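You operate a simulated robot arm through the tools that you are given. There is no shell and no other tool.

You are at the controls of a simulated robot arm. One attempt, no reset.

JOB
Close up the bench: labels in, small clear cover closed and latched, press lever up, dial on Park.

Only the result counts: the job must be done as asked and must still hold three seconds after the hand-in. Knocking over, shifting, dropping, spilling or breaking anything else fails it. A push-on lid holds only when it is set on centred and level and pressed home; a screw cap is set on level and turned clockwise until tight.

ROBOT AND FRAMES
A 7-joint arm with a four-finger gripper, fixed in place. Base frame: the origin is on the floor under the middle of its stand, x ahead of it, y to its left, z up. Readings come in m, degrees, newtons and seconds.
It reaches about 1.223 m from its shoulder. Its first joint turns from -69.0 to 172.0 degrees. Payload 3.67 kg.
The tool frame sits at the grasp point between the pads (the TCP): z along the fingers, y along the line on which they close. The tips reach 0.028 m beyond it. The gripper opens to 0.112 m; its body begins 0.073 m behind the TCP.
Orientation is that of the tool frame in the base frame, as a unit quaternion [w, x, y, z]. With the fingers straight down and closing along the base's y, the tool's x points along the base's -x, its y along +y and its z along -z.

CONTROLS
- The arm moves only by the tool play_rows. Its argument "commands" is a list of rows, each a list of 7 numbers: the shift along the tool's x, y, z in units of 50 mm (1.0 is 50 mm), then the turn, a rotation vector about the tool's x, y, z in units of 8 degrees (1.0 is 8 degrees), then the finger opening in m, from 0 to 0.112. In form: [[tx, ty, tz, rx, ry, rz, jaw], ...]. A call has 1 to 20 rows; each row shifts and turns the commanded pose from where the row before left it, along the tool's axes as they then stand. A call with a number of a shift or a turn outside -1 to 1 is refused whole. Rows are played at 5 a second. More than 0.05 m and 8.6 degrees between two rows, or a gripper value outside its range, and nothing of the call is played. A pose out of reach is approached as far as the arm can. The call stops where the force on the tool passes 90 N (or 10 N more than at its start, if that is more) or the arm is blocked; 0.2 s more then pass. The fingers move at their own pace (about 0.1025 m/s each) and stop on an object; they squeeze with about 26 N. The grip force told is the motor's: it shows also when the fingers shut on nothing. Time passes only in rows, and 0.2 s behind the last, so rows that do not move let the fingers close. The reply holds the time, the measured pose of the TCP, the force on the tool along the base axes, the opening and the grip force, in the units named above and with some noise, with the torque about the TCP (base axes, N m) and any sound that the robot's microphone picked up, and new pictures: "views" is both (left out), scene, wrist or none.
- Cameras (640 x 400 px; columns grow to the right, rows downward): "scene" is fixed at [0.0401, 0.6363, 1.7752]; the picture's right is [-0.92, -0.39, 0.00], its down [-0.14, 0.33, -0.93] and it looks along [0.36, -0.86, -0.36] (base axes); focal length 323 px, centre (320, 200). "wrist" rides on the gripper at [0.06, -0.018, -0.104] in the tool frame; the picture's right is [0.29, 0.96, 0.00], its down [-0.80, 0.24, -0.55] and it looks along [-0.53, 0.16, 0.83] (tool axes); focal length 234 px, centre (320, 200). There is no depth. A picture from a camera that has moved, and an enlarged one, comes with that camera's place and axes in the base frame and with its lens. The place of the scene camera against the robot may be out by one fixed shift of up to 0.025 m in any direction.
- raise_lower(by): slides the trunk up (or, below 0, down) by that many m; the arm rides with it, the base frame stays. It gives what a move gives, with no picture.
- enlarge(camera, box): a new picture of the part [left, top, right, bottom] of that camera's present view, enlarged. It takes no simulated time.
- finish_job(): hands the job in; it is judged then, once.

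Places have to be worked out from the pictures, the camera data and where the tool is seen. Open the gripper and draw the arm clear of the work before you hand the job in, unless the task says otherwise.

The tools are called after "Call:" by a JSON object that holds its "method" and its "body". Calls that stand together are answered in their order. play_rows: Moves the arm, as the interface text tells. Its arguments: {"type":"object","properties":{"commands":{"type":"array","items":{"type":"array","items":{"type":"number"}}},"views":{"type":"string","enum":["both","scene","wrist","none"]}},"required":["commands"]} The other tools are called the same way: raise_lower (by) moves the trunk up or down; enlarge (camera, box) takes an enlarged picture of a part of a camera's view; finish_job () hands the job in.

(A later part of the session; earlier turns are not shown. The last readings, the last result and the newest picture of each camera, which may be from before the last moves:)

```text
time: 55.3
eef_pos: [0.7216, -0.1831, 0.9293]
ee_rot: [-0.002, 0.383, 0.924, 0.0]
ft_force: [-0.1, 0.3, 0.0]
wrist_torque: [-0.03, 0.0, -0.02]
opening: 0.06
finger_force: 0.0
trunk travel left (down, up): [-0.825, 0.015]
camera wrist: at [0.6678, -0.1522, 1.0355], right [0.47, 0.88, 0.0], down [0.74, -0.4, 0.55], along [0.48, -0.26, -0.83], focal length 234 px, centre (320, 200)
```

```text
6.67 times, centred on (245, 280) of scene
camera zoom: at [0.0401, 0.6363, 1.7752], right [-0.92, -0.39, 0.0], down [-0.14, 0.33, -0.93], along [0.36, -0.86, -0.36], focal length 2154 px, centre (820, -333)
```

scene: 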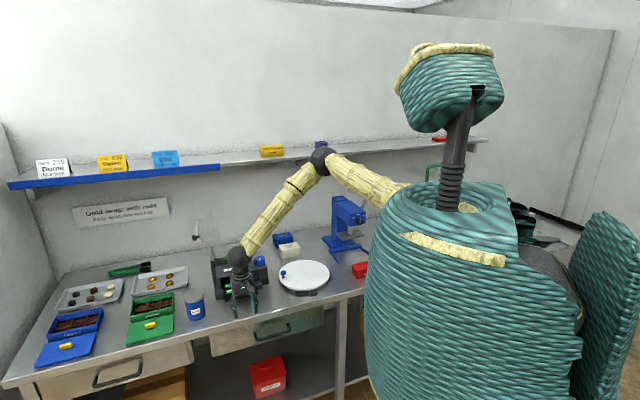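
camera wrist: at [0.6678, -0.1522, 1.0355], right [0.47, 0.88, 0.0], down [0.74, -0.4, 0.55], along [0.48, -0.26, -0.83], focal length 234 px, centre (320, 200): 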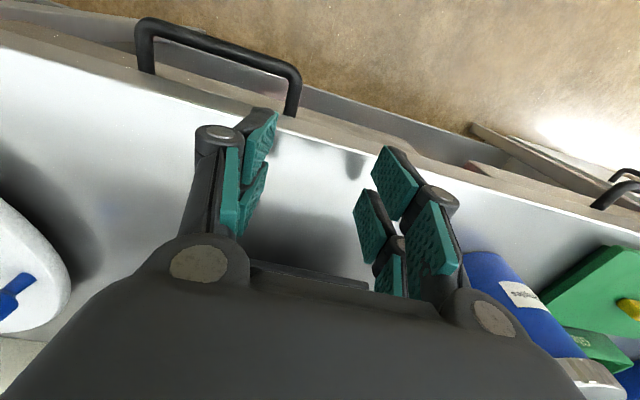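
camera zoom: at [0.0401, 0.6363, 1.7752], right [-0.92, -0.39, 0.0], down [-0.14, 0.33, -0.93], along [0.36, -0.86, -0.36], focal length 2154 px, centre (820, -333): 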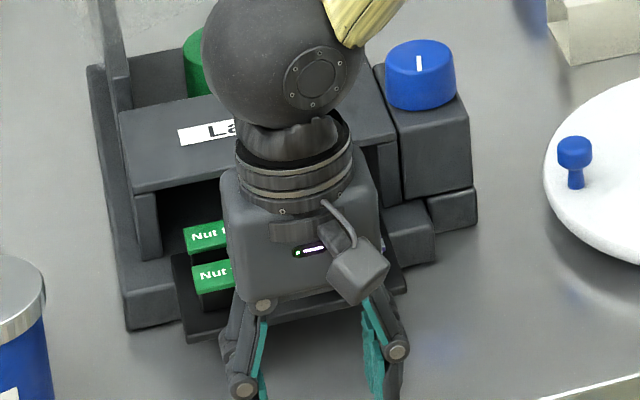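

The fingertips now overlap the tray edge in height with no contact. I move forward in small steps towards the tray and watch the force.

Call:
{"method": "play_rows", "body": {"commands": [[-0.3, 0, 0, 0, 0, 0, 0.06], [-0.3, 0, 0, 0, 0, 0, 0.06], [-0.2, 0, 0, 0, 0, 0, 0.06]], "views": "none"}}

Call:
{"method": "play_rows", "body": {"commands": [[-0.2, 0, 0, 0, 0, 0, 0.06]], "views": "none"}}

Call:
{"method": "play_rows", "body": {"commands": [[-0.2, 0, 0, 0, 0, 0, 0.06]], "views": "wrist"}}

```text
time: 56.1
eef_pos: [0.751, -0.2122, 0.9292]
ee_rot: [-0.002, 0.383, 0.924, 0.0]
ft_force: [-0.3, 0.5, 0.0]
wrist_torque: [-0.01, 0.01, 0.01]
opening: 0.0604
finger_force: 0.1
trunk travel left (down, up): [-0.825, 0.015]
```

```text
time: 56.5
eef_pos: [0.758, -0.2175, 0.9287]
ee_rot: [-0.002, 0.383, 0.924, 0.0]
ft_force: [-0.2, 0.7, -0.4]
wrist_torque: [-0.02, 0.01, -0.03]
opening: 0.0602
finger_force: 0.1
trunk travel left (down, up): [-0.825, 0.015]
```

```text
time: 56.9
eef_pos: [0.7635, -0.2241, 0.9287]
ee_rot: [-0.001, 0.383, 0.924, 0.0]
ft_force: [-1.0, 0.8, 0.1]
wrist_torque: [0.01, -0.01, 0.01]
opening: 0.0604
finger_force: 0.4
trunk travel left (down, up): [-0.825, 0.015]
camera wrist: at [0.7098, -0.1948, 1.0339], right [0.47, 0.88, 0.0], down [0.74, -0.4, 0.55], along [0.48, -0.26, -0.83], focal length 234 px, centre (320, 200)
```

wrist: 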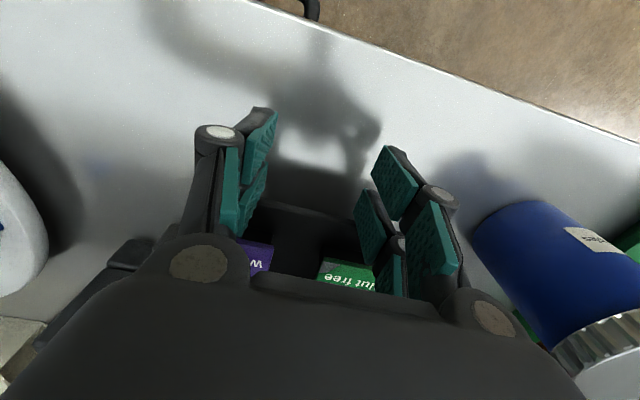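

No contact yet; the tray edge still lies about 2 cm ahead of the fingertips. I continue in 8–10 mm steps.

Call:
{"method": "play_rows", "body": {"commands": [[-0.2, 0, 0, 0, 0, 0, 0.06]], "views": "none"}}

Call:
{"method": "play_rows", "body": {"commands": [[-0.2, 0, 0, 0, 0, 0, 0.06]], "views": "wrist"}}

```text
time: 57.3
eef_pos: [0.7715, -0.2308, 0.9282]
ee_rot: [-0.002, 0.383, 0.924, 0.0]
ft_force: [-1.9, 0.8, 0.5]
wrist_torque: [0.02, 0.03, 0.05]
opening: 0.0598
finger_force: 0.0
trunk travel left (down, up): [-0.825, 0.015]
```

```text
time: 57.7
eef_pos: [0.7781, -0.2404, 0.9276]
ee_rot: [-0.002, 0.383, 0.924, 0.0]
ft_force: [-0.1, 0.7, -0.3]
wrist_torque: [0.01, 0.03, 0.07]
opening: 0.06
finger_force: 0.5
trunk travel left (down, up): [-0.825, 0.015]
camera wrist: at [0.7247, -0.2094, 1.0341], right [0.47, 0.88, 0.0], down [0.73, -0.4, 0.55], along [0.49, -0.26, -0.83], focal length 234 px, centre (320, 200)
```

wrist: 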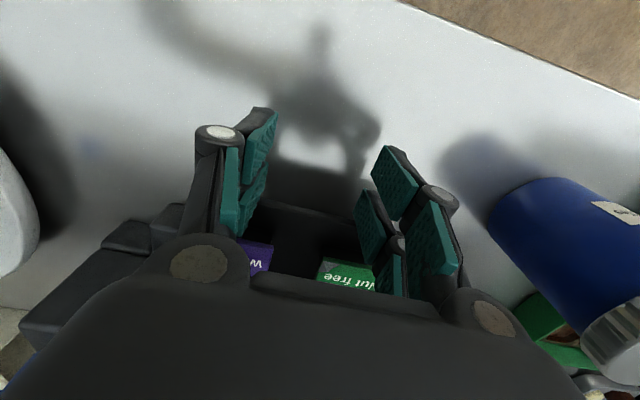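

The tray is sliding with the fingers under very little force. I keep pushing in 10 mm steps and check the force each time.

Call:
{"method": "play_rows", "body": {"commands": [[-0.2, 0, 0, 0, 0, 0, 0.06], [-0.2, 0, 0, 0, 0, 0, 0.06]], "views": "wrist"}}

Call:
{"method": "enlarge", "body": {"camera": "scene", "box": [205, 250, 285, 310]}}

```text
time: 58.3
eef_pos: [0.7917, -0.255, 0.9281]
ee_rot: [-0.002, 0.384, 0.923, 0.0]
ft_force: [0.4, -0.3, -1.0]
wrist_torque: [0.03, 0.01, 0.02]
opening: 0.0604
finger_force: 0.4
trunk travel left (down, up): [-0.825, 0.015]
camera wrist: at [0.7386, -0.2239, 1.0343], right [0.47, 0.88, 0.0], down [0.73, -0.4, 0.55], along [0.48, -0.26, -0.83], focal length 234 px, centre (320, 200)
```

wrist: 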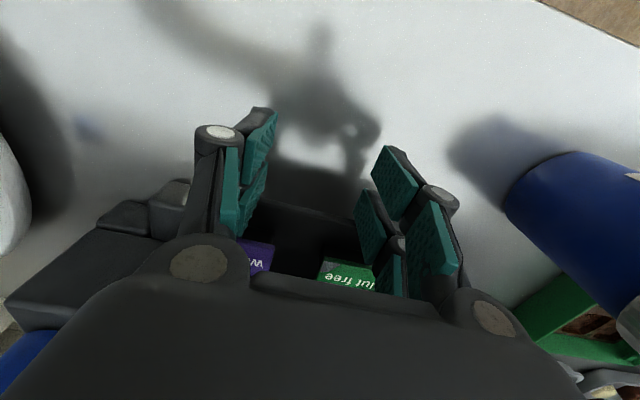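

```text
6.67 times, centred on (245, 280) of scene
camera zoom: at [0.0401, 0.6363, 1.7752], right [-0.92, -0.39, 0.0], down [-0.14, 0.33, -0.93], along [0.36, -0.86, -0.36], focal length 2154 px, centre (820, -333)
```

zoom: 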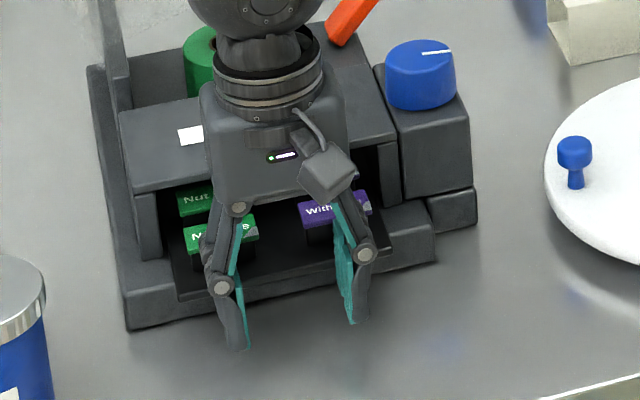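

The tray keeps sliding with no force; I notice the blue knob on the box turns along with it, so it seems geared to the tray. I continue in 10 mm steps until I feel the stop.

Call:
{"method": "play_rows", "body": {"commands": [[-0.2, 0, 0, 0, 0, 0, 0.06]], "views": "none"}}

Call:
{"method": "play_rows", "body": {"commands": [[-0.2, 0, 0, 0, 0, 0, 0.06]], "views": "wrist"}}

Call:
{"method": "enlarge", "body": {"camera": "scene", "box": [205, 250, 285, 310]}}

```text
time: 58.7
eef_pos: [0.8002, -0.2606, 0.9273]
ee_rot: [-0.002, 0.383, 0.924, 0.0]
ft_force: [-0.7, 1.7, 1.7]
wrist_torque: [0.02, -0.02, 0.06]
opening: 0.0603
finger_force: 0.3
trunk travel left (down, up): [-0.825, 0.015]
```

```text
time: 59.1
eef_pos: [0.8061, -0.2673, 0.9295]
ee_rot: [-0.003, 0.383, 0.924, 0.0]
ft_force: [-0.7, 0.5, 0.7]
wrist_torque: [-0.03, 0.01, 0.03]
opening: 0.0599
finger_force: 0.0
trunk travel left (down, up): [-0.825, 0.015]
camera wrist: at [0.7526, -0.2378, 1.0343], right [0.47, 0.88, 0.0], down [0.73, -0.4, 0.55], along [0.49, -0.26, -0.83], focal length 234 px, centre (320, 200)
```

wrist: 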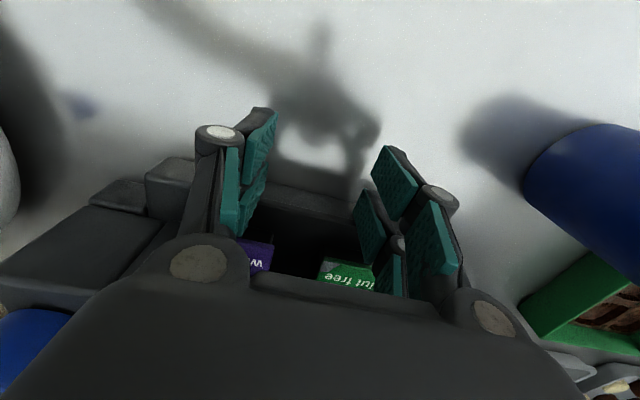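

```text
6.67 times, centred on (245, 280) of scene
camera zoom: at [0.0401, 0.6363, 1.7752], right [-0.92, -0.39, 0.0], down [-0.14, 0.33, -0.93], along [0.36, -0.86, -0.36], focal length 2154 px, centre (820, -333)
```

zoom: 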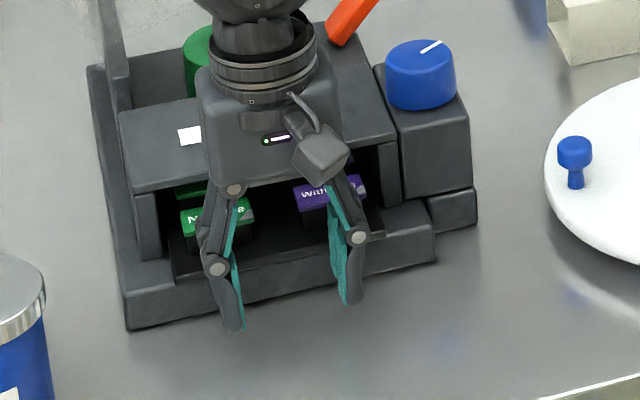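

The tray edge is now about level with the base's front lip, so to avoid pushing the base itself I raise the fingertips by 5 mm, keeping them on the tray edge, and continue in 6 mm steps.

Call:
{"method": "play_rows", "body": {"commands": [[0, 0, -0.1, 0, 0, 0, 0.06], [-0.14, 0, 0, 0, 0, 0, 0.06]], "views": "none"}}

Call:
{"method": "play_rows", "body": {"commands": [[-0.14, 0, 0, 0, 0, 0, 0.06]], "views": "wrist"}}

Call:
{"method": "enlarge", "body": {"camera": "scene", "box": [205, 250, 285, 310]}}

```text
time: 59.7
eef_pos: [0.8105, -0.2723, 0.9341]
ee_rot: [-0.003, 0.383, 0.924, 0.0]
ft_force: [-6.6, 6.2, -0.1]
wrist_torque: [0.36, 0.02, -0.14]
opening: 0.0603
finger_force: 0.1
trunk travel left (down, up): [-0.825, 0.015]
```

```text
time: 60.1
eef_pos: [0.8097, -0.271, 0.9346]
ee_rot: [-0.005, 0.382, 0.924, -0.001]
ft_force: [-43.6, 35.5, -4.6]
wrist_torque: [1.54, 0.62, -1.39]
opening: 0.0605
finger_force: 0.1
trunk travel left (down, up): [-0.825, 0.015]
camera wrist: at [0.7571, -0.2418, 1.0402], right [0.47, 0.88, 0.0], down [0.74, -0.39, 0.55], along [0.48, -0.26, -0.84], focal length 234 px, centre (320, 200)
```

wrist: 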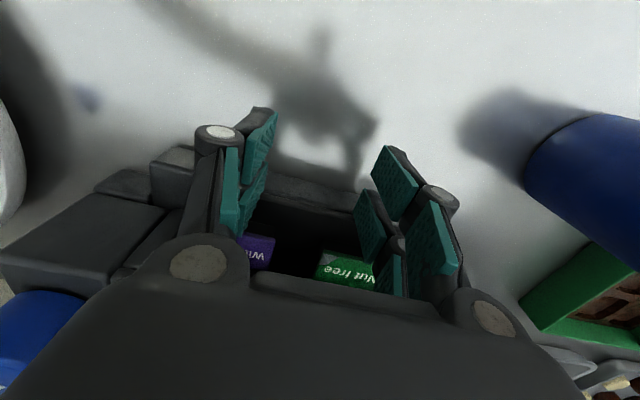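

```text
6.67 times, centred on (245, 280) of scene
camera zoom: at [0.0401, 0.6363, 1.7752], right [-0.92, -0.39, 0.0], down [-0.14, 0.33, -0.93], along [0.36, -0.86, -0.36], focal length 2154 px, centre (820, -333)
```

zoom: 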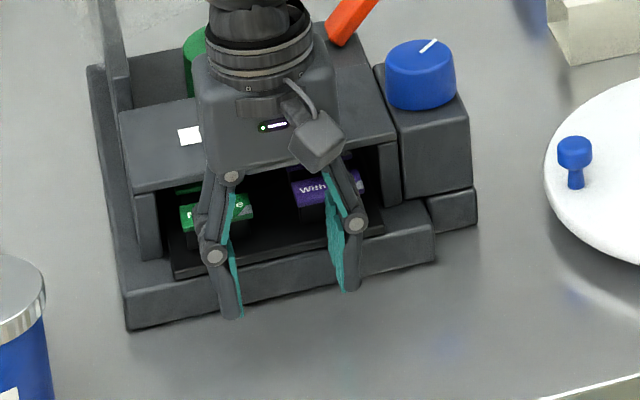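

The force jumped to 56 N with the contact right at the left fingertip, so I back off at once and inspect whether the tray or the base lip is stopping me.

Call:
{"method": "play_rows", "body": {"commands": [[0.3, 0, 0, 0, 0, 0, 0.06], [0.8, 0, 0, 0, 0, 0, 0.08], [0.8, 0, -0.3, 0, 0, 0, 0.112], [0.7, 0, -0.7, 0, 0, 0, 0.112], [0, 0, -0.9, 0, 0, 0, 0.112]], "views": "both"}}

Call:
{"method": "enlarge", "body": {"camera": "scene", "box": [205, 250, 285, 310]}}

Call:
{"method": "enlarge", "body": {"camera": "wrist", "box": [215, 100, 425, 300]}}

```text
time: 61.3
eef_pos: [0.7253, -0.1869, 1.0297]
ee_rot: [-0.001, 0.383, 0.924, 0.0]
ft_force: [-1.0, -0.4, -0.6]
wrist_torque: [-0.01, -0.03, 0.01]
opening: 0.112
finger_force: 0.1
trunk travel left (down, up): [-0.825, 0.015]
camera wrist: at [0.67, -0.1562, 1.1357], right [0.47, 0.88, 0.0], down [0.73, -0.39, 0.55], along [0.49, -0.26, -0.83], focal length 234 px, centre (320, 200)
```

scene: 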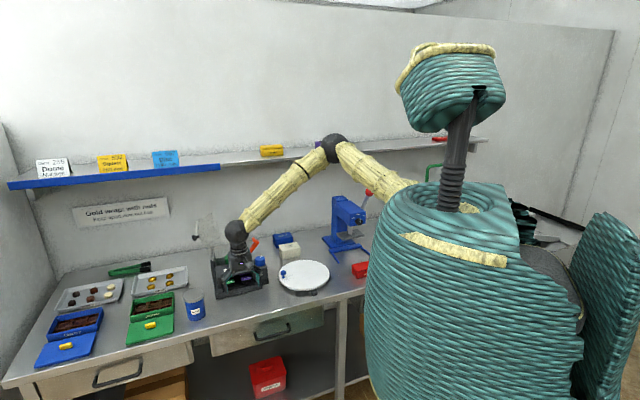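
wrist: 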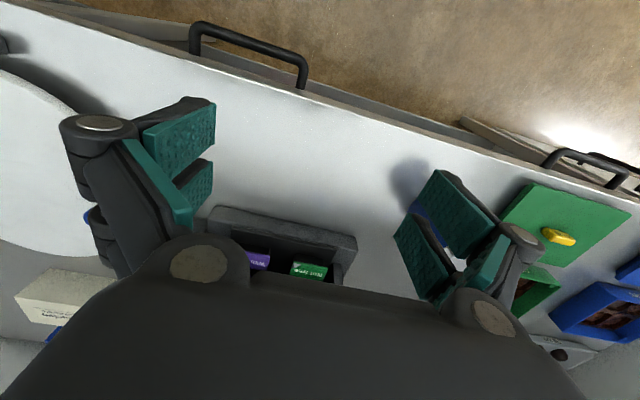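

```text
6.67 times, centred on (245, 280) of scene
camera zoom: at [0.0401, 0.6363, 1.7752], right [-0.92, -0.39, 0.0], down [-0.14, 0.33, -0.93], along [0.36, -0.86, -0.36], focal length 2154 px, centre (820, -333)
```

zoom: 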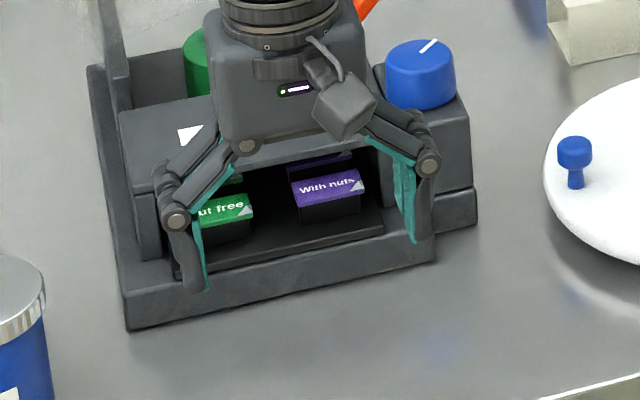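

```text
2.00 times, centred on (320, 200) of wrist
camera zoom: at [0.67, -0.1562, 1.1357], right [0.47, 0.88, 0.0], down [0.73, -0.39, 0.55], along [0.49, -0.26, -0.83], focal length 468 px, centre (320, 200)
```

zoom: 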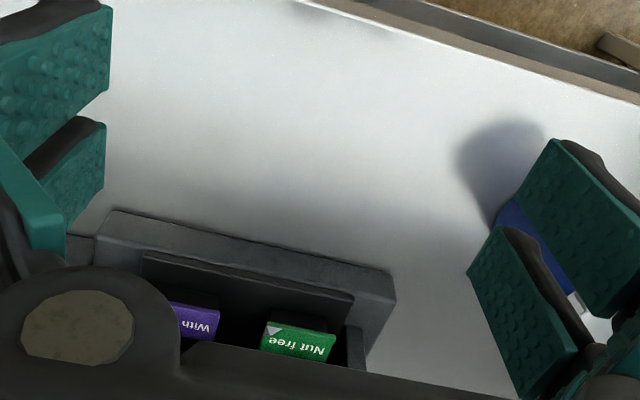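

I move the hand aside to get an unobstructed view of the tray and the whole box.

Call:
{"method": "play_rows", "body": {"commands": [[0, -0.5, -0.8, 0, 0, 0, 0.112], [0, -0.6, -0.7, 0, 0, 0, 0.112], [0, -0.8, -0.5, 0, 0, 0, 0.112], [0, -0.9, 0, 0, 0, 0, 0.112], [0, -0.9, 0, 0, 0, 0, 0.112]], "views": "both"}}

Call:
{"method": "enlarge", "body": {"camera": "scene", "box": [205, 240, 275, 300]}}

Call:
{"method": "enlarge", "body": {"camera": "wrist", "box": [300, 120, 460, 280]}}

```text
time: 62.5
eef_pos: [0.5917, -0.3192, 1.129]
ee_rot: [-0.001, 0.383, 0.924, 0.001]
ft_force: [-0.6, -0.3, -0.3]
wrist_torque: [-0.02, 0.01, -0.03]
opening: 0.1119
finger_force: 0.0
trunk travel left (down, up): [-0.825, 0.015]
camera wrist: at [0.5383, -0.2892, 1.2353], right [0.47, 0.88, 0.0], down [0.73, -0.4, 0.55], along [0.49, -0.26, -0.83], focal length 234 px, centre (320, 200)
```

scene: 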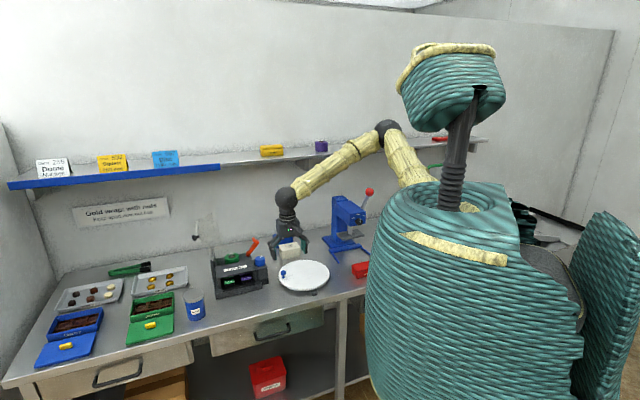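
wrist: 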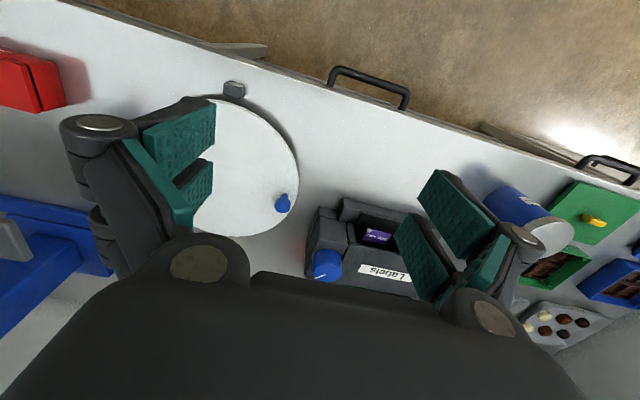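

```text
6.67 times, centred on (240, 270) of scene
camera zoom: at [0.0401, 0.6363, 1.7752], right [-0.92, -0.39, 0.0], down [-0.14, 0.33, -0.93], along [0.36, -0.86, -0.36], focal length 2154 px, centre (853, -267)
```

zoom: 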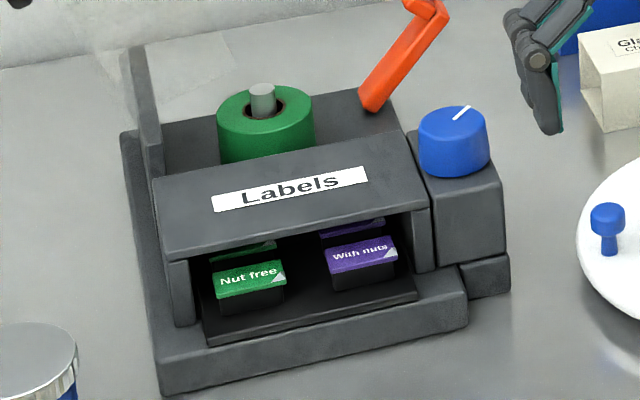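

```text
2.50 times, centred on (380, 200) of wrist
camera zoom: at [0.5383, -0.2892, 1.2353], right [0.47, 0.88, 0.0], down [0.73, -0.4, 0.55], along [0.49, -0.26, -0.83], focal length 585 px, centre (170, 200)
```

zoom: 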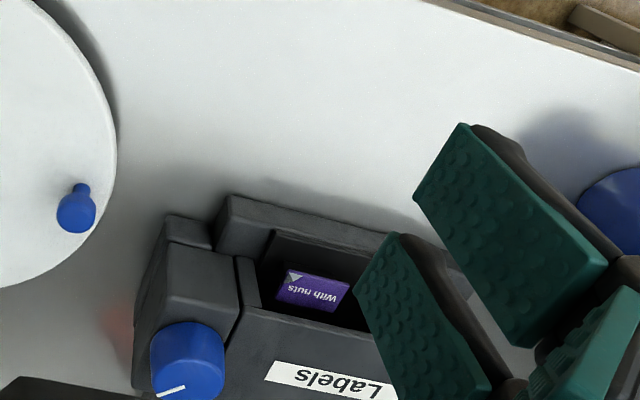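

Now it's clear: the tray front is flush with the base front at W≈0.788, still about 3 cm ahead of the box's posts, and the hard contact was a fingertip against the base lip (top at about z=0.908). The base has not moved. I go back and push on with the tips slightly higher, at z≈0.912, on the tray edge only.

Call:
{"method": "play_rows", "body": {"commands": [[0, 0.95, 0, 0, 0, 0, 0.08], [0, 0.95, 0, 0, 0, 0, 0.06], [0, 0.95, 0, 0, 0, 0, 0.06], [0, 0.95, 0.2, 0, 0, 0, 0.06], [0, 0, 0.9, 0, 0, 0, 0.06], [0, 0, 0.9, 0, 0, 0, 0.06], [0, 0, 0.9, 0, 0, 0, 0.06], [0, 0, 0.88, 0, 0, 0, 0.06]], "views": "none"}}

```text
time: 64.3
eef_pos: [0.7318, -0.1824, 0.9402]
ee_rot: [-0.002, 0.384, 0.924, 0.001]
ft_force: [0.8, -0.4, 0.2]
wrist_torque: [-0.02, 0.06, 0.01]
opening: 0.06
finger_force: 0.0
trunk travel left (down, up): [-0.825, 0.015]
```

In place at z=0.940. I advance towards the tray edge.

Call:
{"method": "play_rows", "body": {"commands": [[-0.6, -0.04, 0, 0, 0, 0, 0.06], [-0.6, -0.04, 0, 0, 0, 0, 0.06], [-0.6, 0, 0, 0, 0, 0, 0.06], [-0.3, 0, 0, 0, 0, 0, 0.06]], "views": "none"}}

Call:
{"method": "play_rows", "body": {"commands": [[-0.16, 0, 0, 0, 0, 0, 0.06]], "views": "wrist"}}

```text
time: 65.3
eef_pos: [0.8005, -0.2606, 0.9386]
ee_rot: [-0.002, 0.383, 0.924, -0.001]
ft_force: [0.1, 0.2, -0.1]
wrist_torque: [0.01, -0.01, -0.01]
opening: 0.0601
finger_force: 0.2
trunk travel left (down, up): [-0.825, 0.015]
```

```text
time: 65.7
eef_pos: [0.8063, -0.2651, 0.941]
ee_rot: [-0.002, 0.382, 0.924, 0.0]
ft_force: [0.0, -0.5, -1.3]
wrist_torque: [0.02, 0.02, -0.02]
opening: 0.0596
finger_force: 0.1
trunk travel left (down, up): [-0.825, 0.015]
camera wrist: at [0.7519, -0.2349, 1.0456], right [0.47, 0.88, 0.0], down [0.73, -0.4, 0.55], along [0.48, -0.26, -0.83], focal length 234 px, centre (320, 200)
```

wrist: 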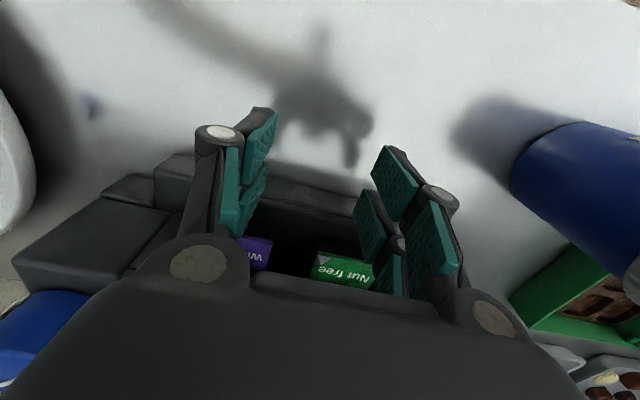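

No contact yet at W=0.758. I creep forward in 4 mm steps.

Call:
{"method": "play_rows", "body": {"commands": [[-0.1, 0, 0, 0, 0, 0, 0.06]], "views": "none"}}

Call:
{"method": "play_rows", "body": {"commands": [[-0.08, 0, 0, 0, 0, 0, 0.06]], "views": "none"}}

Call:
{"method": "play_rows", "body": {"commands": [[-0.08, 0, 0, 0, 0, 0, 0.06]], "views": "wrist"}}

Call:
{"method": "enlarge", "body": {"camera": "scene", "box": [205, 240, 275, 300]}}

```text
time: 66.1
eef_pos: [0.8093, -0.2671, 0.9399]
ee_rot: [-0.002, 0.382, 0.924, 0.0]
ft_force: [-0.1, -0.5, -0.9]
wrist_torque: [-0.01, 0.0, 0.02]
opening: 0.06
finger_force: 0.1
trunk travel left (down, up): [-0.825, 0.015]
```

```text
time: 66.5
eef_pos: [0.8124, -0.271, 0.9391]
ee_rot: [-0.002, 0.383, 0.924, 0.0]
ft_force: [-1.3, 0.6, 0.7]
wrist_torque: [-0.02, 0.01, 0.01]
opening: 0.0602
finger_force: 0.0
trunk travel left (down, up): [-0.825, 0.015]
```

```text
time: 66.9
eef_pos: [0.815, -0.2751, 0.9389]
ee_rot: [-0.002, 0.384, 0.923, 0.0]
ft_force: [-1.6, 0.6, 0.9]
wrist_torque: [0.01, 0.02, 0.05]
opening: 0.0599
finger_force: 0.0
trunk travel left (down, up): [-0.825, 0.015]
camera wrist: at [0.7606, -0.2441, 1.045], right [0.47, 0.88, 0.0], down [0.73, -0.4, 0.55], along [0.48, -0.26, -0.83], focal length 234 px, centre (320, 200)
```

wrist: 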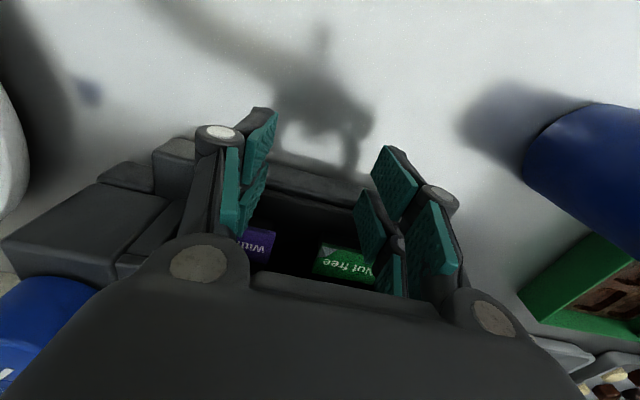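

```text
6.67 times, centred on (240, 270) of scene
camera zoom: at [0.0401, 0.6363, 1.7752], right [-0.92, -0.39, 0.0], down [-0.14, 0.33, -0.93], along [0.36, -0.86, -0.36], focal length 2154 px, centre (853, -267)
```

zoom: 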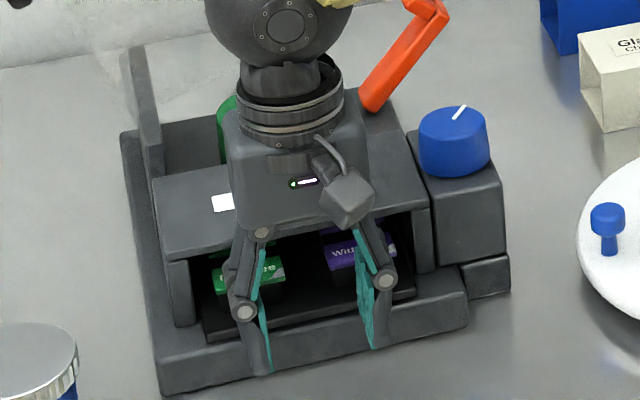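

The tips pass over the base lip with no force. I continue in small steps, watching the tray and the knob mark.

Call:
{"method": "play_rows", "body": {"commands": [[-0.1, 0, 0, 0, 0, 0, 0.06]], "views": "none"}}

Call:
{"method": "play_rows", "body": {"commands": [[-0.1, 0, 0, 0, 0, 0, 0.06]], "views": "wrist"}}

Call:
{"method": "enlarge", "body": {"camera": "scene", "box": [205, 240, 275, 300]}}

Call:
{"method": "enlarge", "body": {"camera": "wrist", "box": [215, 130, 415, 290]}}

```text
time: 67.3
eef_pos: [0.8183, -0.2781, 0.9396]
ee_rot: [-0.002, 0.383, 0.924, -0.001]
ft_force: [-0.9, 0.8, -1.8]
wrist_torque: [-0.01, 0.08, 0.04]
opening: 0.0597
finger_force: 0.1
trunk travel left (down, up): [-0.825, 0.015]
```

```text
time: 67.7
eef_pos: [0.8221, -0.2805, 0.9409]
ee_rot: [-0.002, 0.382, 0.924, 0.0]
ft_force: [-1.5, 0.5, -1.4]
wrist_torque: [0.01, 0.01, 0.06]
opening: 0.0597
finger_force: 0.1
trunk travel left (down, up): [-0.825, 0.015]
camera wrist: at [0.7678, -0.2504, 1.0459], right [0.47, 0.88, 0.0], down [0.73, -0.4, 0.55], along [0.48, -0.26, -0.83], focal length 234 px, centre (320, 200)
```

wrist: 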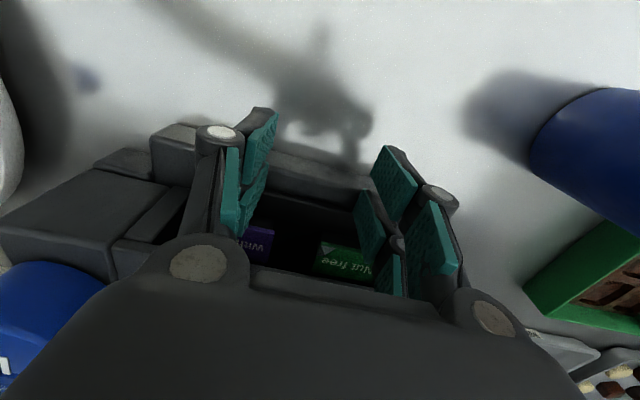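

```text
6.67 times, centred on (240, 270) of scene
camera zoom: at [0.0401, 0.6363, 1.7752], right [-0.92, -0.39, 0.0], down [-0.14, 0.33, -0.93], along [0.36, -0.86, -0.36], focal length 2154 px, centre (853, -267)
```

zoom: 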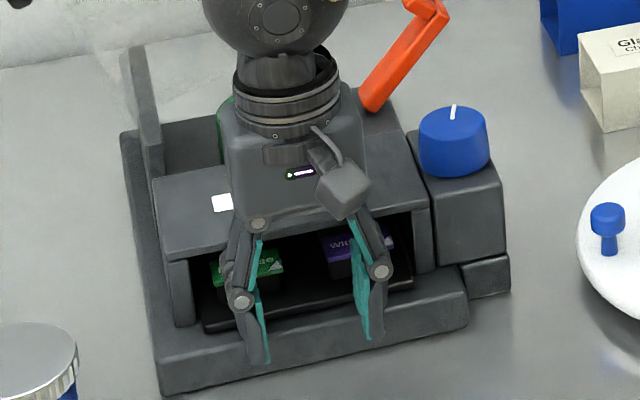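

```text
2.50 times, centred on (315, 210) of wrist
camera zoom: at [0.7678, -0.2504, 1.0459], right [0.47, 0.88, 0.0], down [0.73, -0.4, 0.55], along [0.48, -0.26, -0.83], focal length 585 px, centre (332, 175)
```

zoom: 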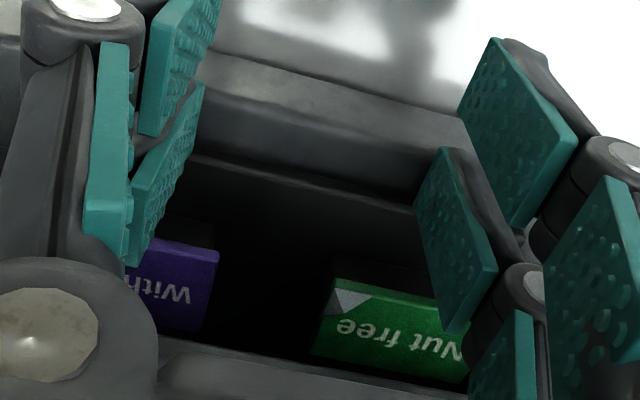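

The tray is moving in again (its edge and the knob mark have shifted) with only about 2 N. I keep on in 5 mm steps.

Call:
{"method": "play_rows", "body": {"commands": [[-0.1, 0, 0, 0, 0, 0, 0.06]], "views": "none"}}

Call:
{"method": "play_rows", "body": {"commands": [[-0.1, 0, 0, 0, 0, 0, 0.06]], "views": "none"}}

Call:
{"method": "play_rows", "body": {"commands": [[-0.1, 0, 0, 0, 0, 0, 0.06]], "views": "wrist"}}

Call:
{"method": "enlarge", "body": {"camera": "scene", "box": [205, 240, 275, 300]}}

```text
time: 68.1
eef_pos: [0.8246, -0.2832, 0.9397]
ee_rot: [-0.002, 0.384, 0.923, 0.0]
ft_force: [-0.3, 1.7, 0.3]
wrist_torque: [0.04, 0.02, 0.06]
opening: 0.0603
finger_force: 0.0
trunk travel left (down, up): [-0.825, 0.015]
```

```text
time: 68.5
eef_pos: [0.8276, -0.286, 0.9398]
ee_rot: [-0.003, 0.382, 0.924, -0.002]
ft_force: [-11.3, 10.1, -0.2]
wrist_torque: [0.38, 0.09, -0.18]
opening: 0.0602
finger_force: 0.2
trunk travel left (down, up): [-0.825, 0.015]
```

```text
time: 68.9
eef_pos: [0.8269, -0.2862, 0.9398]
ee_rot: [-0.004, 0.382, 0.924, -0.001]
ft_force: [-36.9, 34.0, -7.1]
wrist_torque: [1.2, 0.71, -1.33]
opening: 0.0594
finger_force: 0.1
trunk travel left (down, up): [-0.825, 0.015]
camera wrist: at [0.7737, -0.2566, 1.0462], right [0.47, 0.88, 0.0], down [0.74, -0.39, 0.55], along [0.48, -0.26, -0.84], focal length 234 px, centre (320, 200)
```

wrist: 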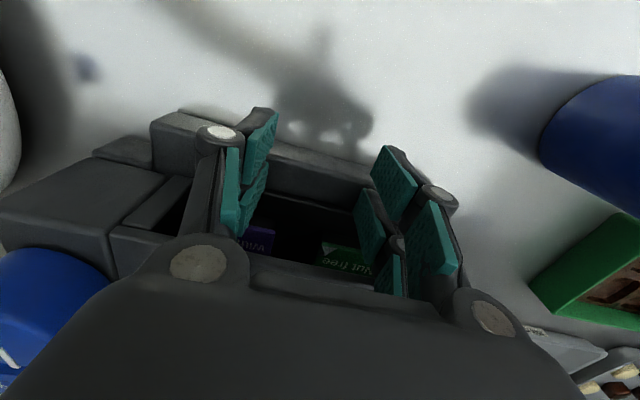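

```text
6.67 times, centred on (240, 270) of scene
camera zoom: at [0.0401, 0.6363, 1.7752], right [-0.92, -0.39, 0.0], down [-0.14, 0.33, -0.93], along [0.36, -0.86, -0.36], focal length 2154 px, centre (853, -267)
```

zoom: 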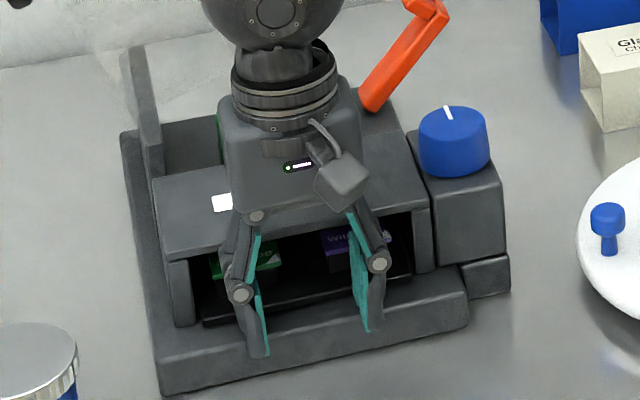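

A firm stop at W=0.7875 (tray edge about 0.812). I back away and check whether the tray is fully in.

Call:
{"method": "play_rows", "body": {"commands": [[0.3, 0, 0, 0, 0, 0, 0.06], [0.8, 0, 0, 0, 0, 0, 0.06], [0.9, 0, -0.2, 0, 0, 0, 0.06], [0.5, -0.5, -0.7, 0, 0, 0, 0.1], [0, -0.6, -0.7, 0, 0, 0, 0.112], [0, -0.7, -0.6, 0, 0, 0, 0.112], [0, -0.9, 0, 0, 0, 0, 0.112]], "views": "wrist"}}

Call:
{"method": "enlarge", "body": {"camera": "scene", "box": [205, 240, 275, 300]}}

Call:
{"method": "enlarge", "body": {"camera": "wrist", "box": [280, 100, 440, 280]}}

```text
time: 70.5
eef_pos: [0.648, -0.2999, 1.0509]
ee_rot: [-0.002, 0.382, 0.924, 0.0]
ft_force: [-0.3, -1.1, 0.2]
wrist_torque: [0.03, -0.01, 0.0]
opening: 0.112
finger_force: 0.0
trunk travel left (down, up): [-0.825, 0.015]
camera wrist: at [0.5937, -0.2691, 1.1564], right [0.47, 0.88, 0.0], down [0.73, -0.4, 0.55], along [0.49, -0.26, -0.83], focal length 234 px, centre (320, 200)
```

wrist: 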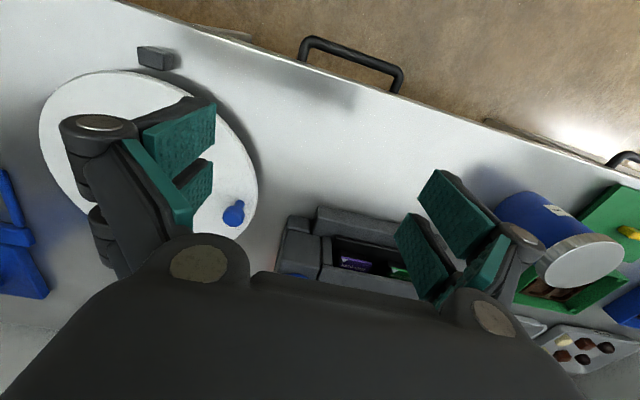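

```text
6.67 times, centred on (240, 270) of scene
camera zoom: at [0.0401, 0.6363, 1.7752], right [-0.92, -0.39, 0.0], down [-0.14, 0.33, -0.93], along [0.36, -0.86, -0.36], focal length 2154 px, centre (853, -267)
```

zoom: 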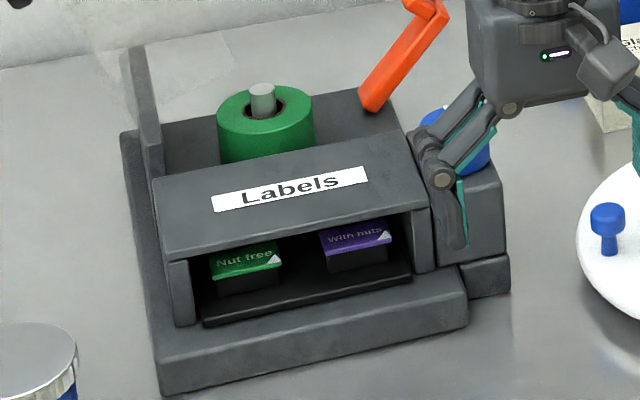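

```text
2.22 times, centred on (360, 190) of wrist
camera zoom: at [0.5937, -0.2691, 1.1564], right [0.47, 0.88, 0.0], down [0.73, -0.4, 0.55], along [0.49, -0.26, -0.83], focal length 520 px, centre (231, 222)
```

zoom: 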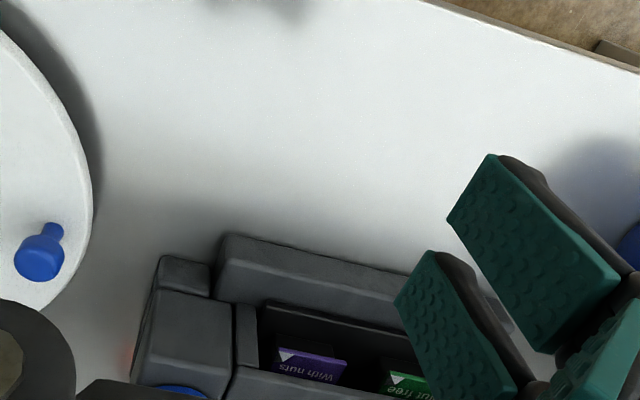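

The tray's front is now flush with the box posts and the labels are under the lid, so that part is done. Next is the clear cover: I move up and over to the left, tilting the hand to look at it.

Call:
{"method": "play_rows", "body": {"commands": [[0.3, 0, -0.9, 0, 0, 0, 0.112], [0.3, 0.3, -0.9, 0, 0, 0, 0.112], [0.2, 0.8, -0.5, 0, 0, 0, 0.112], [0.2, 0.9, 0, 0, -0.5, 0, 0.112], [0.2, 0.9, 0, 0, -0.8, 0, 0.112], [0, 0.9, 0, 0, -1, 0, 0.112], [0, 0.6, 0, 0, -1, 0, 0.112], [0, 0, 0, 0, -1, 0, 0.112], [0, 0, 0, 0, -0.8, 0, 0.112]], "views": "both"}}

Call:
{"method": "enlarge", "body": {"camera": "scene", "box": [180, 200, 270, 300]}}

Call:
{"method": "enlarge", "body": {"camera": "wrist", "box": [220, 20, 420, 220]}}

```text
time: 72.5
eef_pos: [0.7626, -0.0987, 1.1644]
ee_rot: [0.322, 0.358, 0.866, -0.134]
ft_force: [0.2, -0.9, 0.2]
wrist_torque: [-0.01, 0.01, -0.02]
opening: 0.1121
finger_force: 0.1
trunk travel left (down, up): [-0.825, 0.015]
camera wrist: at [0.6709, -0.0311, 1.2059], right [0.52, 0.83, -0.19], down [0.34, 0.0, 0.94], along [0.78, -0.56, -0.28], focal length 234 px, centre (320, 200)
```

scene: 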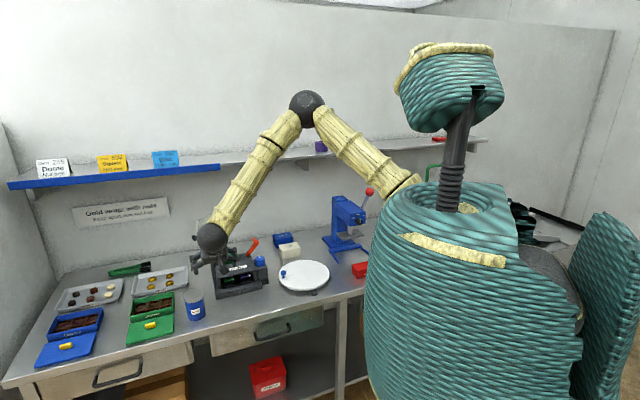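
wrist: 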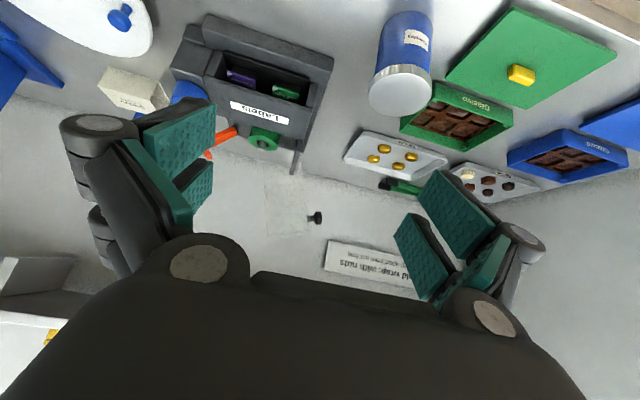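

```text
4.00 times, centred on (225, 250) of scene
camera zoom: at [0.0401, 0.6363, 1.7752], right [-0.92, -0.39, 0.0], down [-0.14, 0.33, -0.93], along [0.36, -0.86, -0.36], focal length 1292 px, centre (700, 0)
```

zoom: 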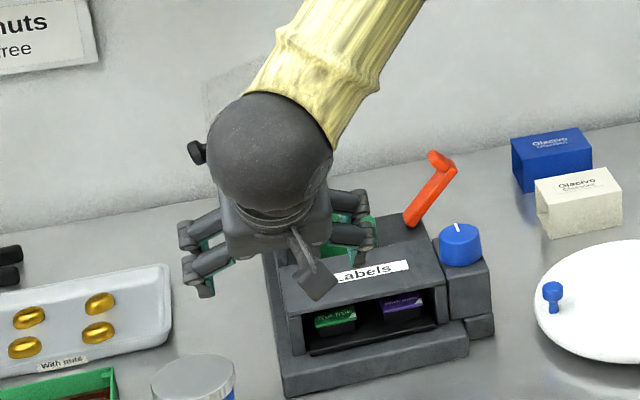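

```text
2.00 times, centred on (320, 120) of wrist
camera zoom: at [0.6709, -0.0311, 1.2059], right [0.52, 0.83, -0.19], down [0.34, 0.0, 0.94], along [0.78, -0.56, -0.28], focal length 468 px, centre (320, 360)
```

zoom: 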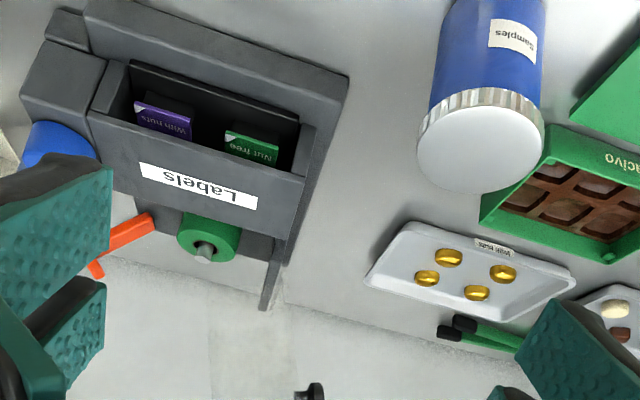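

I can see the cover's black knob and its faint panel in the middle of the hand view. I zoom in there.

Call:
{"method": "enlarge", "body": {"camera": "wrist", "box": [235, 120, 375, 250]}}

```text
3.08 times, centred on (305, 185) of wrist
camera zoom: at [0.6709, -0.0311, 1.2059], right [0.52, 0.83, -0.19], down [0.34, 0.0, 0.94], along [0.78, -0.56, -0.28], focal length 720 px, centre (366, 246)
```

zoom: 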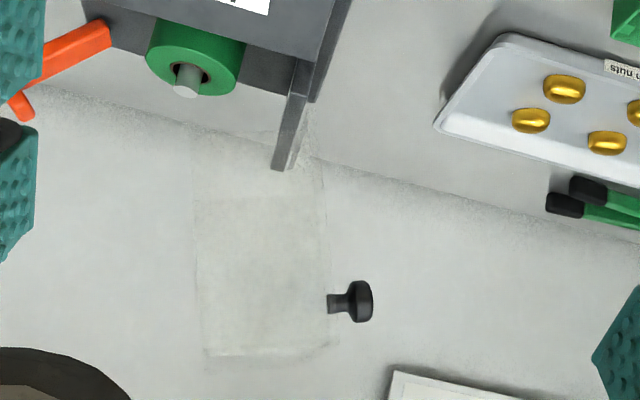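

The cover stands upright on its hinge at the left wall, with its knob pointing left at U=0.533, W=0.963, z=1.103. I bring the hand upright over the box to look down into the roll bay and at the orange latch.

Call:
{"method": "play_rows", "body": {"commands": [[0, -0.5, -0.3, 0, 1, 0, 0.112], [0, -0.8, -0.3, 0, 1, 0, 0.112], [0, -0.8, -0.3, 0, 1, 0, 0.112], [0, -0.8, 0, 0, 1, 0, 0.112], [-0.3, -0.5, 0, 0, 1, 0, 0.112], [-0.7, 0, 0, 0, 0.1, 0, 0.112], [-0.8, 0, 0, 0, 0, 0, 0.112]], "views": "both"}}

Call:
{"method": "enlarge", "body": {"camera": "wrist", "box": [215, 80, 425, 280]}}

```text
time: 74.1
eef_pos: [0.6893, -0.2699, 1.2031]
ee_rot: [-0.003, 0.384, 0.923, 0.0]
ft_force: [0.3, 0.0, -0.9]
wrist_torque: [0.01, 0.01, 0.0]
opening: 0.112
finger_force: 0.0
trunk travel left (down, up): [-0.825, 0.015]
camera wrist: at [0.6356, -0.239, 1.309], right [0.47, 0.88, 0.0], down [0.74, -0.4, 0.55], along [0.48, -0.26, -0.84], focal length 234 px, centre (320, 200)
```

scene: 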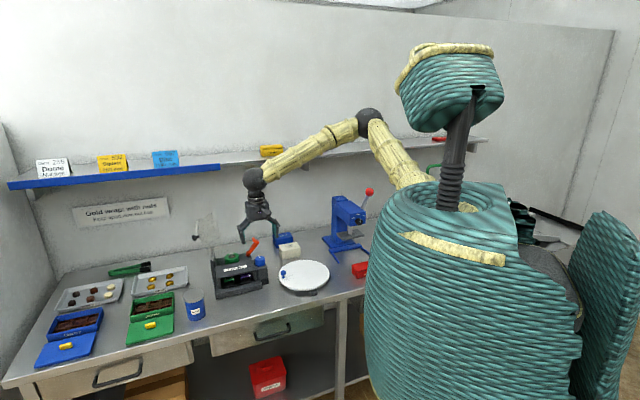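
wrist: 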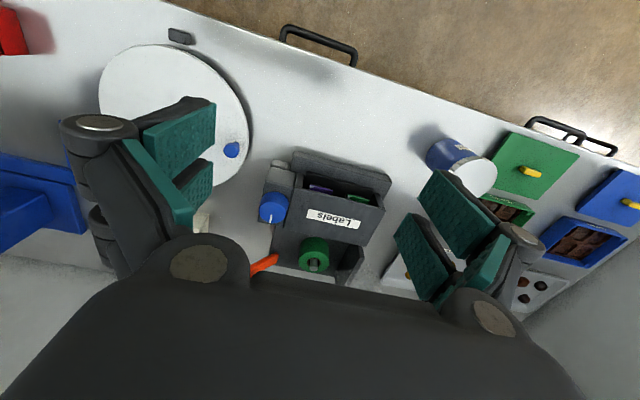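

```text
2.00 times, centred on (320, 180) of wrist
camera zoom: at [0.6356, -0.239, 1.309], right [0.47, 0.88, 0.0], down [0.74, -0.4, 0.55], along [0.48, -0.26, -0.84], focal length 468 px, centre (320, 240)
```

zoom: 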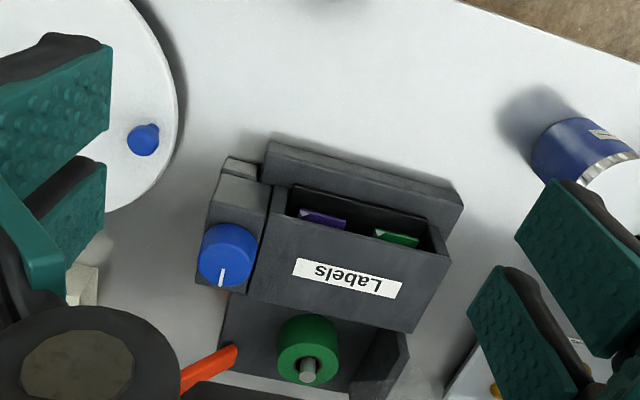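

I need to be further in to see the bay; I move 0.11 m deeper, still well short of the shelf.

Call:
{"method": "play_rows", "body": {"commands": [[-0.8, 0.1, 0, 0, 0, 0, 0.112], [-0.8, 0.1, 0, 0, 0, 0, 0.112], [-0.6, 0.1, 0, 0, 0, 0, 0.112]], "views": "both"}}

Call:
{"method": "enlarge", "body": {"camera": "wrist", "box": [215, 80, 425, 280]}}

Call:
{"method": "enlarge", "body": {"camera": "scene", "box": [190, 205, 280, 275]}}

```text
time: 74.9
eef_pos: [0.7756, -0.3324, 1.2047]
ee_rot: [-0.002, 0.382, 0.924, 0.0]
ft_force: [0.2, -0.6, -0.2]
wrist_torque: [-0.02, 0.02, -0.04]
opening: 0.112
finger_force: 0.1
trunk travel left (down, up): [-0.825, 0.015]
camera wrist: at [0.7216, -0.3032, 1.3108], right [0.47, 0.88, 0.0], down [0.74, -0.39, 0.55], along [0.48, -0.26, -0.83], focal length 234 px, centre (320, 200)
```

scene: 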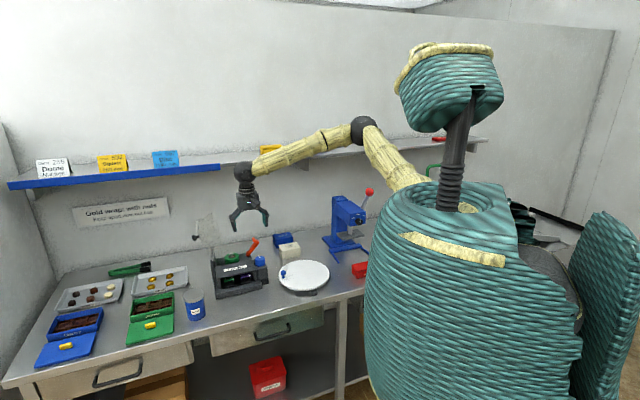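
wrist: 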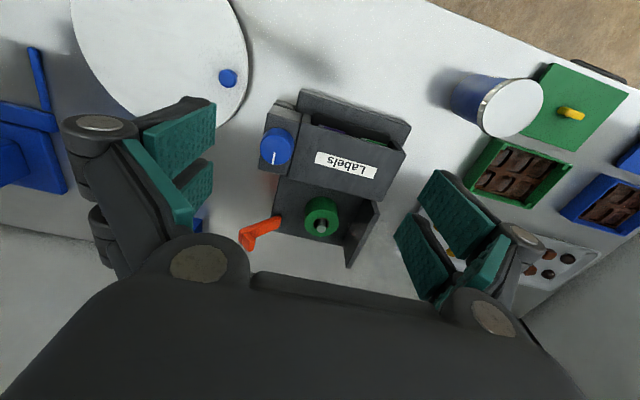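

```text
2.00 times, centred on (320, 180) of wrist
camera zoom: at [0.7216, -0.3032, 1.3108], right [0.47, 0.88, 0.0], down [0.74, -0.39, 0.55], along [0.48, -0.26, -0.83], focal length 468 px, centre (320, 240)
```

zoom: 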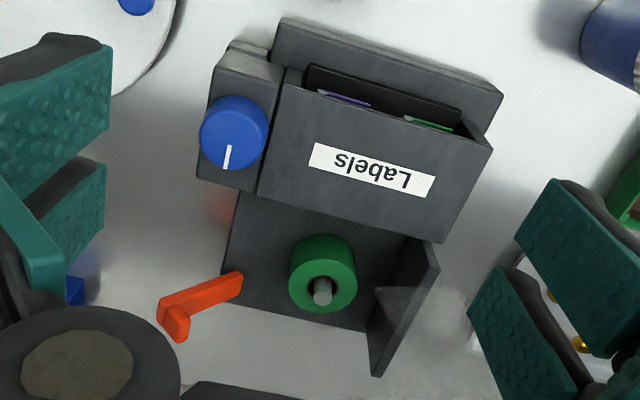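

```text
5.71 times, centred on (235, 240) of scene
camera zoom: at [0.0401, 0.6363, 1.7752], right [-0.92, -0.39, 0.0], down [-0.14, 0.33, -0.93], along [0.36, -0.86, -0.36], focal length 1846 px, centre (806, -29)
```

zoom: 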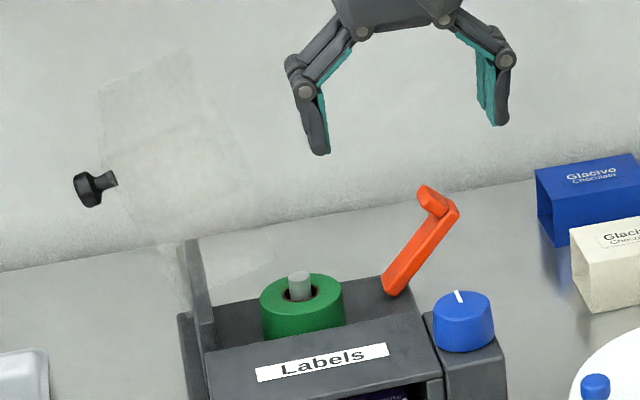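

The latch lies at U≈0.26–0.30, W≈1.02, leaning outward; it swings about an axis along the bench depth. I will push the cover shut from its left side with closed, downward fingers against the knob, so I circle around in front to the left side of the knob.

Call:
{"method": "play_rows", "body": {"commands": [[0.6, 0, -0.6, 0, 0, 0, 0.06], [0, 0.9, -0.2, 0, 0, 0, 0.02], [0, 0.95, 0, 0, 0, 0, 0.0], [0, 0.95, 0, 0, 0, 0, 0.0], [0, 0.95, 0, 0, 0, 0, 0.0], [0, 0.95, 0, 0, 0, 0, 0.0], [0, 0.95, 0, 0, 0, 0, 0.0], [0, 0.5, 0, 0, 0, 0, 0.0]], "views": "both"}}

```text
time: 76.7
eef_pos: [0.9718, -0.0953, 1.2449]
ee_rot: [-0.001, 0.383, 0.924, 0.0]
ft_force: [-0.6, 0.4, -0.7]
wrist_torque: [0.0, 0.02, 0.0]
opening: 0.0
finger_force: 26.5
trunk travel left (down, up): [-0.825, 0.015]
camera wrist: at [0.9175, -0.0655, 1.3512], right [0.47, 0.88, 0.0], down [0.73, -0.4, 0.55], along [0.48, -0.26, -0.83], focal length 234 px, centre (320, 200)
```

scene: 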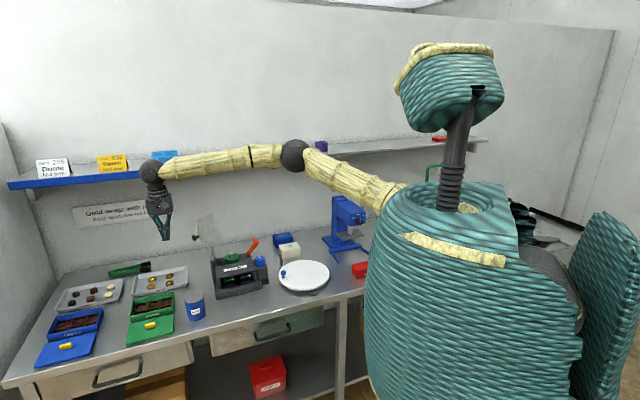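
wrist: 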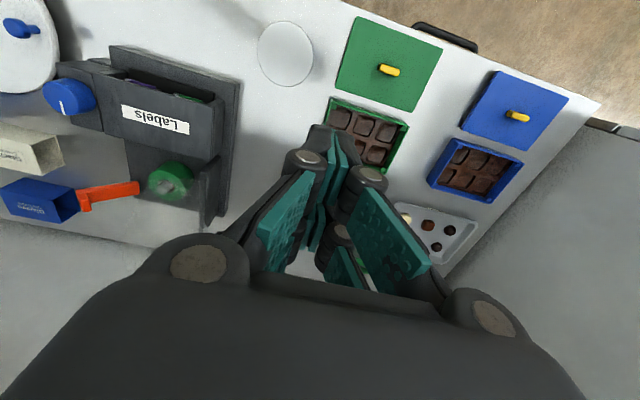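

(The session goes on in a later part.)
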